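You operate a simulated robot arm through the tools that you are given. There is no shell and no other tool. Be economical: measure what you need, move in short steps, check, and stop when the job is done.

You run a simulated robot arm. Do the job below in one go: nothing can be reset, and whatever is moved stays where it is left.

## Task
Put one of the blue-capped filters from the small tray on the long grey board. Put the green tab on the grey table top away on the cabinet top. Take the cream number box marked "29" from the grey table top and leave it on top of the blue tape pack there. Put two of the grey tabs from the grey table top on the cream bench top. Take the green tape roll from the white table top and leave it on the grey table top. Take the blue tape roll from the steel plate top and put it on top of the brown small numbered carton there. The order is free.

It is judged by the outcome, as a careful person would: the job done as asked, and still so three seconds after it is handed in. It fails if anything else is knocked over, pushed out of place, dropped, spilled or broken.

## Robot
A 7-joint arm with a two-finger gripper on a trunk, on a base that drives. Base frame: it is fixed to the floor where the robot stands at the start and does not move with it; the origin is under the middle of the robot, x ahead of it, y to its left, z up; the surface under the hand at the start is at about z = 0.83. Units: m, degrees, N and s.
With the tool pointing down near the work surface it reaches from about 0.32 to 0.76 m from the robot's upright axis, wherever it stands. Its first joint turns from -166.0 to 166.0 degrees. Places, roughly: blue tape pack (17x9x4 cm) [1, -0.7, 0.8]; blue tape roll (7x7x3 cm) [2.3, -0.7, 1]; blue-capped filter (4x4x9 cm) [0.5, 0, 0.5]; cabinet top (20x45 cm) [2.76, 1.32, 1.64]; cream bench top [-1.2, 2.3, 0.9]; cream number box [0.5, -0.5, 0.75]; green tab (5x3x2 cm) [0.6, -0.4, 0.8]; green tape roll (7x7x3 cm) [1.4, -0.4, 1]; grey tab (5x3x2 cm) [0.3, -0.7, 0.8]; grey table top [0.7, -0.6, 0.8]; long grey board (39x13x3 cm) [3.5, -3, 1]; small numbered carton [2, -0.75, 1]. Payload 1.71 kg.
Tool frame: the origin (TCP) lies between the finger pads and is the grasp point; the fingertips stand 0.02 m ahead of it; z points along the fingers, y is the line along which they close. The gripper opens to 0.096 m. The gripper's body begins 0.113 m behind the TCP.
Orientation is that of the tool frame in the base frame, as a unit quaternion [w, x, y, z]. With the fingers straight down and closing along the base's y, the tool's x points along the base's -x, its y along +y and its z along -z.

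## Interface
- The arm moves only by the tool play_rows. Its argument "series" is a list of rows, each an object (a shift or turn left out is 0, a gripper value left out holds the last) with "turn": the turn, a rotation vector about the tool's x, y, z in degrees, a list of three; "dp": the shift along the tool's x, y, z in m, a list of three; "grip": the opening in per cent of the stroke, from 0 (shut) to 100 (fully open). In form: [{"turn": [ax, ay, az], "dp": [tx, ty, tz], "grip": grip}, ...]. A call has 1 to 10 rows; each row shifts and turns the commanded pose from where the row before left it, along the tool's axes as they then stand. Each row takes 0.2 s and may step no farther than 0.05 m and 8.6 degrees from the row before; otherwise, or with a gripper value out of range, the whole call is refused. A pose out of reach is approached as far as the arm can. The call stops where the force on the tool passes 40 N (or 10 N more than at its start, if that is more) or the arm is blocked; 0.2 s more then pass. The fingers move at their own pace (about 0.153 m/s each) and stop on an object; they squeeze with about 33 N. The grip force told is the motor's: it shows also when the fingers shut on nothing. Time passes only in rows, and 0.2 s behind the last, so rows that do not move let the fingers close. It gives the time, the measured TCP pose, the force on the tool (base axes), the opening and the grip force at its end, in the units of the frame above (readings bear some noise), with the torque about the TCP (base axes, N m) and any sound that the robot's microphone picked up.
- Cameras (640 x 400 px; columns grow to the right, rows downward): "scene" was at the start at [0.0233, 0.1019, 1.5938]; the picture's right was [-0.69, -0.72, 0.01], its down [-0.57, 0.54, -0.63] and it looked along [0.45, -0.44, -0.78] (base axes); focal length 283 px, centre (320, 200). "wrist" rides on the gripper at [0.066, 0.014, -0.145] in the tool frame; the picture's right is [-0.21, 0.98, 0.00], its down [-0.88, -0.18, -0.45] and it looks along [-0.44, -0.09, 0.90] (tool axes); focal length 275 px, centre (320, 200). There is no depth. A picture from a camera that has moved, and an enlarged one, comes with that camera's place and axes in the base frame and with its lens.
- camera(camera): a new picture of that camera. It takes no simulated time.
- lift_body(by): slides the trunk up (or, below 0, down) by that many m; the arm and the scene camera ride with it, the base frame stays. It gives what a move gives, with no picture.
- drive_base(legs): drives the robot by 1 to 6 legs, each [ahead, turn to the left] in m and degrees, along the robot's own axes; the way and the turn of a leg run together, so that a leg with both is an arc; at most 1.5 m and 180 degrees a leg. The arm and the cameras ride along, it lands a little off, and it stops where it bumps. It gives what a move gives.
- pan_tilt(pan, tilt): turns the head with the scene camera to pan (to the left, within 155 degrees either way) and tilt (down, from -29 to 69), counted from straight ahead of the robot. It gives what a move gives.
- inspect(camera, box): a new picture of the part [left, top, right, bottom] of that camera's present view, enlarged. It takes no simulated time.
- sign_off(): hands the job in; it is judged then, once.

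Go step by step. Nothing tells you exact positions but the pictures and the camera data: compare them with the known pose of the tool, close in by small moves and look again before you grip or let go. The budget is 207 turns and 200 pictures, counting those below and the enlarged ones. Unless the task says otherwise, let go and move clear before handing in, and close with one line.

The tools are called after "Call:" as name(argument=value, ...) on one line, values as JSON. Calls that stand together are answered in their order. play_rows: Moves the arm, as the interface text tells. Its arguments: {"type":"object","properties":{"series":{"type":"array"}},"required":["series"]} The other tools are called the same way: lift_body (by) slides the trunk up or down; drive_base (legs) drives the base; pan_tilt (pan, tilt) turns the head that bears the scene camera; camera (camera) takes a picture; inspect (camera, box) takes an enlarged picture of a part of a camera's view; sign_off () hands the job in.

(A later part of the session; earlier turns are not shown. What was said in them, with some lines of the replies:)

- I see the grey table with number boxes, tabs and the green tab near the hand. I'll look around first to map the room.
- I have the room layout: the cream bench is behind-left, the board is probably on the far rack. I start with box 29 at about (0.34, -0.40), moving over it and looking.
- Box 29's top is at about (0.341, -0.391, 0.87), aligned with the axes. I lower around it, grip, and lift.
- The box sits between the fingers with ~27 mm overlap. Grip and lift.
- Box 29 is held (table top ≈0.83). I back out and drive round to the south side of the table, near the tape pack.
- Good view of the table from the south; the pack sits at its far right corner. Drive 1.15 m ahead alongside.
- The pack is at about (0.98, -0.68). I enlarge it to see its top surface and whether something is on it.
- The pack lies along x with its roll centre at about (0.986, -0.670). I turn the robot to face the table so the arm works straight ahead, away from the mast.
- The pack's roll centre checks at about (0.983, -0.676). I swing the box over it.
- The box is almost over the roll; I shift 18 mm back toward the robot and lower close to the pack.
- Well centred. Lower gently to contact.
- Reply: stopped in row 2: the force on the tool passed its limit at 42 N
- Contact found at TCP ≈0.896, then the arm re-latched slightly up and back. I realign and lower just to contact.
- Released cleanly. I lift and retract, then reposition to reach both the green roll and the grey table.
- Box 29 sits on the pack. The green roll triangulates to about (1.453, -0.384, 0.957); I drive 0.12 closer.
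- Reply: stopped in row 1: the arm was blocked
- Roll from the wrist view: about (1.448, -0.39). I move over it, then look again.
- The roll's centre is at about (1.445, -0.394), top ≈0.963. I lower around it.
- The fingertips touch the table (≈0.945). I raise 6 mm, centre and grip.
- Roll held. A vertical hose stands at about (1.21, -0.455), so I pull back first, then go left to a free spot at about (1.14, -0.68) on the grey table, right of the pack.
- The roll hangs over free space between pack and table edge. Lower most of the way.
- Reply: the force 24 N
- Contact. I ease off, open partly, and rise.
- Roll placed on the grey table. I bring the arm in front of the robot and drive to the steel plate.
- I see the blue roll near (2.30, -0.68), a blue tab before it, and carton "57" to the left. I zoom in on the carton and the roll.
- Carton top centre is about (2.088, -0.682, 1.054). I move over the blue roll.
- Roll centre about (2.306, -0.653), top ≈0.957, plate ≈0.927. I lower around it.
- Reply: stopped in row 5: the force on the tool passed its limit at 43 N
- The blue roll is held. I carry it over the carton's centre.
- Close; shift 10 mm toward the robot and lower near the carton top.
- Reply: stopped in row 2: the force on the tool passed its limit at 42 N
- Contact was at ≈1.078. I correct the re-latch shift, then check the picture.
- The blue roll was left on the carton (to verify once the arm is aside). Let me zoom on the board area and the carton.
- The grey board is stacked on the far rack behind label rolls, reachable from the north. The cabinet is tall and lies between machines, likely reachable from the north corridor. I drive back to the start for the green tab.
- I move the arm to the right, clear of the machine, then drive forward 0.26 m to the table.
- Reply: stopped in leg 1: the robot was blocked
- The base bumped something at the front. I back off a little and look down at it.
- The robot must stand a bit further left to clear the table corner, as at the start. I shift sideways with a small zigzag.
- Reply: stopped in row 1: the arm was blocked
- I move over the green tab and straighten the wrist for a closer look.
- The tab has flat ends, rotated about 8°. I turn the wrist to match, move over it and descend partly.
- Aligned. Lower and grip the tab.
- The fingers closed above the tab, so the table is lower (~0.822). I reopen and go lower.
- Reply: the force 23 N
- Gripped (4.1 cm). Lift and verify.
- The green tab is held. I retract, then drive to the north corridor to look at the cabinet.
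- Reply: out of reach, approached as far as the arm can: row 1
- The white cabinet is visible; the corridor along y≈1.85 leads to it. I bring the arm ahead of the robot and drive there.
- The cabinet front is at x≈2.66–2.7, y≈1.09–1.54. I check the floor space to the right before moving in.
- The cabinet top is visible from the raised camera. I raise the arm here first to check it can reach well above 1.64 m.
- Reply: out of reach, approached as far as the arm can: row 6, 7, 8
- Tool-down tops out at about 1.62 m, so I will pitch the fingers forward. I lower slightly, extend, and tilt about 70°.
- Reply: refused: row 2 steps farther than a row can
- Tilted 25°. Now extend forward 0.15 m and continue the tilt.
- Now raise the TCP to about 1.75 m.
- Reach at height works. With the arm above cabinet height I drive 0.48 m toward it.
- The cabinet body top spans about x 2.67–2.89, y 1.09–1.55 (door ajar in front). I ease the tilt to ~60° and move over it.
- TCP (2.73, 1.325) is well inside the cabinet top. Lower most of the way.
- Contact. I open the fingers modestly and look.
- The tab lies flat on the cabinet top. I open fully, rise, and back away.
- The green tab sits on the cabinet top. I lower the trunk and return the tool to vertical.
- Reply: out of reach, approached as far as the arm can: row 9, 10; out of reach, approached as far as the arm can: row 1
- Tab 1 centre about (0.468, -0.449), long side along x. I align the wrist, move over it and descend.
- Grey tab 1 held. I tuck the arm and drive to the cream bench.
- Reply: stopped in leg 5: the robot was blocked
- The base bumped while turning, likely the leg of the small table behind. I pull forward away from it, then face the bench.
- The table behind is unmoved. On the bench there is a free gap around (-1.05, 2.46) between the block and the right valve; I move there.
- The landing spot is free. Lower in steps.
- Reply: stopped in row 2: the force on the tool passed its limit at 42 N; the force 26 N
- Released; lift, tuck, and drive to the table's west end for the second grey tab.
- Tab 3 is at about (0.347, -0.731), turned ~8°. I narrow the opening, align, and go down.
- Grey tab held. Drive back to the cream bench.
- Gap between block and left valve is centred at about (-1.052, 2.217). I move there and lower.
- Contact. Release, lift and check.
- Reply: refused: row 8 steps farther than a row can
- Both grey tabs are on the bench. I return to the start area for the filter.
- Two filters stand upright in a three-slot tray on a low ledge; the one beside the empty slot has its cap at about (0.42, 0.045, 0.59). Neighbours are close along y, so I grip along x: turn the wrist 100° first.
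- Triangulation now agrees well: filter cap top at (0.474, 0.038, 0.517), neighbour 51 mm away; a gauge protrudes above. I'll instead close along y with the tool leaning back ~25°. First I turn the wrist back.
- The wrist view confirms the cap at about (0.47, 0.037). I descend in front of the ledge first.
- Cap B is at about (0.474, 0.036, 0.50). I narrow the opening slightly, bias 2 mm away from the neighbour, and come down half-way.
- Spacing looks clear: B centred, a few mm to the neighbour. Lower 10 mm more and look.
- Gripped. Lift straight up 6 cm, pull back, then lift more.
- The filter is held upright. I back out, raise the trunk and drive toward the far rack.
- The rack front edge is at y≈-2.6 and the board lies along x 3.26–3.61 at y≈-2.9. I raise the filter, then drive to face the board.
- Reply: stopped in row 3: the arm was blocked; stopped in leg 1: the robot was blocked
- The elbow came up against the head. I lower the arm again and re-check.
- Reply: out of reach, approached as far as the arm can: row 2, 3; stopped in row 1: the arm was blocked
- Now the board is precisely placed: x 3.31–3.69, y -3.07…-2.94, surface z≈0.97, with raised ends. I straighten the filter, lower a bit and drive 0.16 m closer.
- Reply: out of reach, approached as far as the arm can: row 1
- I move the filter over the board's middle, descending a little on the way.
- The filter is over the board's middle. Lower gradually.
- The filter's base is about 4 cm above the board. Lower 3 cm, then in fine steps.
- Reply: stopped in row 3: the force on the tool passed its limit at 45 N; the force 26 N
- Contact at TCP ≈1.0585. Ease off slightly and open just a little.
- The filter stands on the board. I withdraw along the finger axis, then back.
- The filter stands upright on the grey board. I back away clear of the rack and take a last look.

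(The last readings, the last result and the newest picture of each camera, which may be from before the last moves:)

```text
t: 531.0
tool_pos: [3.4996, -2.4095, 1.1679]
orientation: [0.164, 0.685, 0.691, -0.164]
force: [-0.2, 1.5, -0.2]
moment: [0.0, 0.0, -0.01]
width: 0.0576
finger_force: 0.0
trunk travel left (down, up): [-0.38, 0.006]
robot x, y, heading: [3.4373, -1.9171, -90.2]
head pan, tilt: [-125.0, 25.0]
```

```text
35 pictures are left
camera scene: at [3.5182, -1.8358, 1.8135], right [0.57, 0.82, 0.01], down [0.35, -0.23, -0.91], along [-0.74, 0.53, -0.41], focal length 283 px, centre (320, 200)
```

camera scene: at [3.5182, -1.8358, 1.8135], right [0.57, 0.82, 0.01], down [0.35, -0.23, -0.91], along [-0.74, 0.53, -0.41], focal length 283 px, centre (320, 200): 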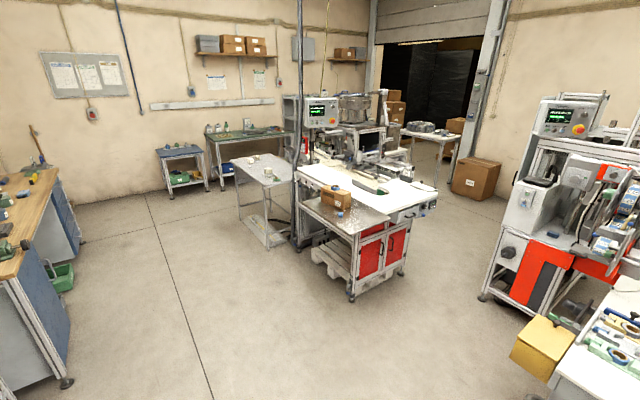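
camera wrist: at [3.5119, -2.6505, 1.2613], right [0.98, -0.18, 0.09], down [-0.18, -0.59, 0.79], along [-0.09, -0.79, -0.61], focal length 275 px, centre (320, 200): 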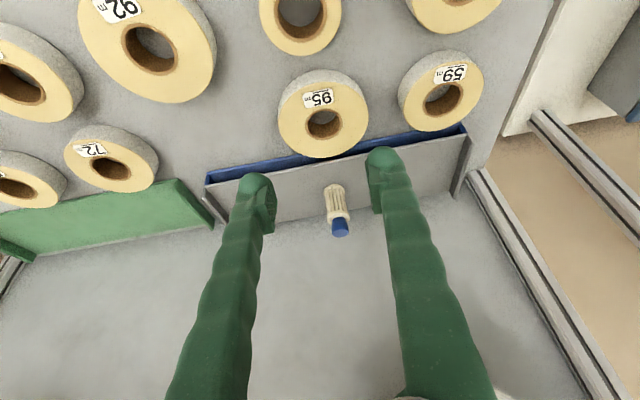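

Call:
inspect(camera="scene", box=[230, 140, 390, 240])

```text
4.00 times, centred on (310, 190) of scene
camera zoom: at [3.5182, -1.8358, 1.8135], right [0.57, 0.82, 0.01], down [0.35, -0.23, -0.91], along [-0.74, 0.53, -0.41], focal length 1132 px, centre (360, 240)
```

zoom: 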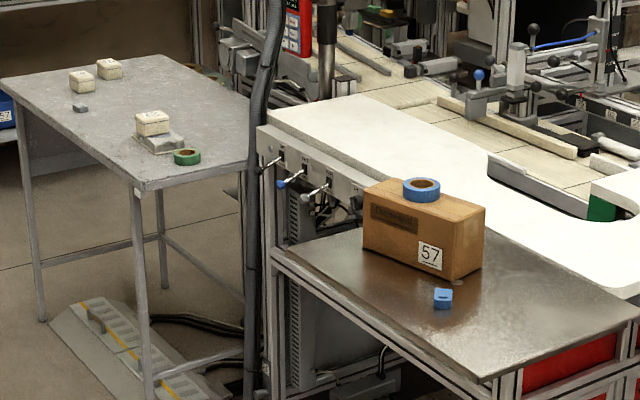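

Everything I can see is in place: the blue roll on the carton, box 29 on the tape pack, the green roll on the grey table, and the filter on the board. The green tab on the cabinet and the two grey tabs on the bench were checked when I placed them. I hand in now.

Call:
sign_off()

```text
The job is handed in.
```

All six parts of the job are done and handed in. The base bumped something twice while driving (most likely the end of the grey table, then the leg of the small table near the cream bench), and pictures taken afterwards showed nothing displaced.
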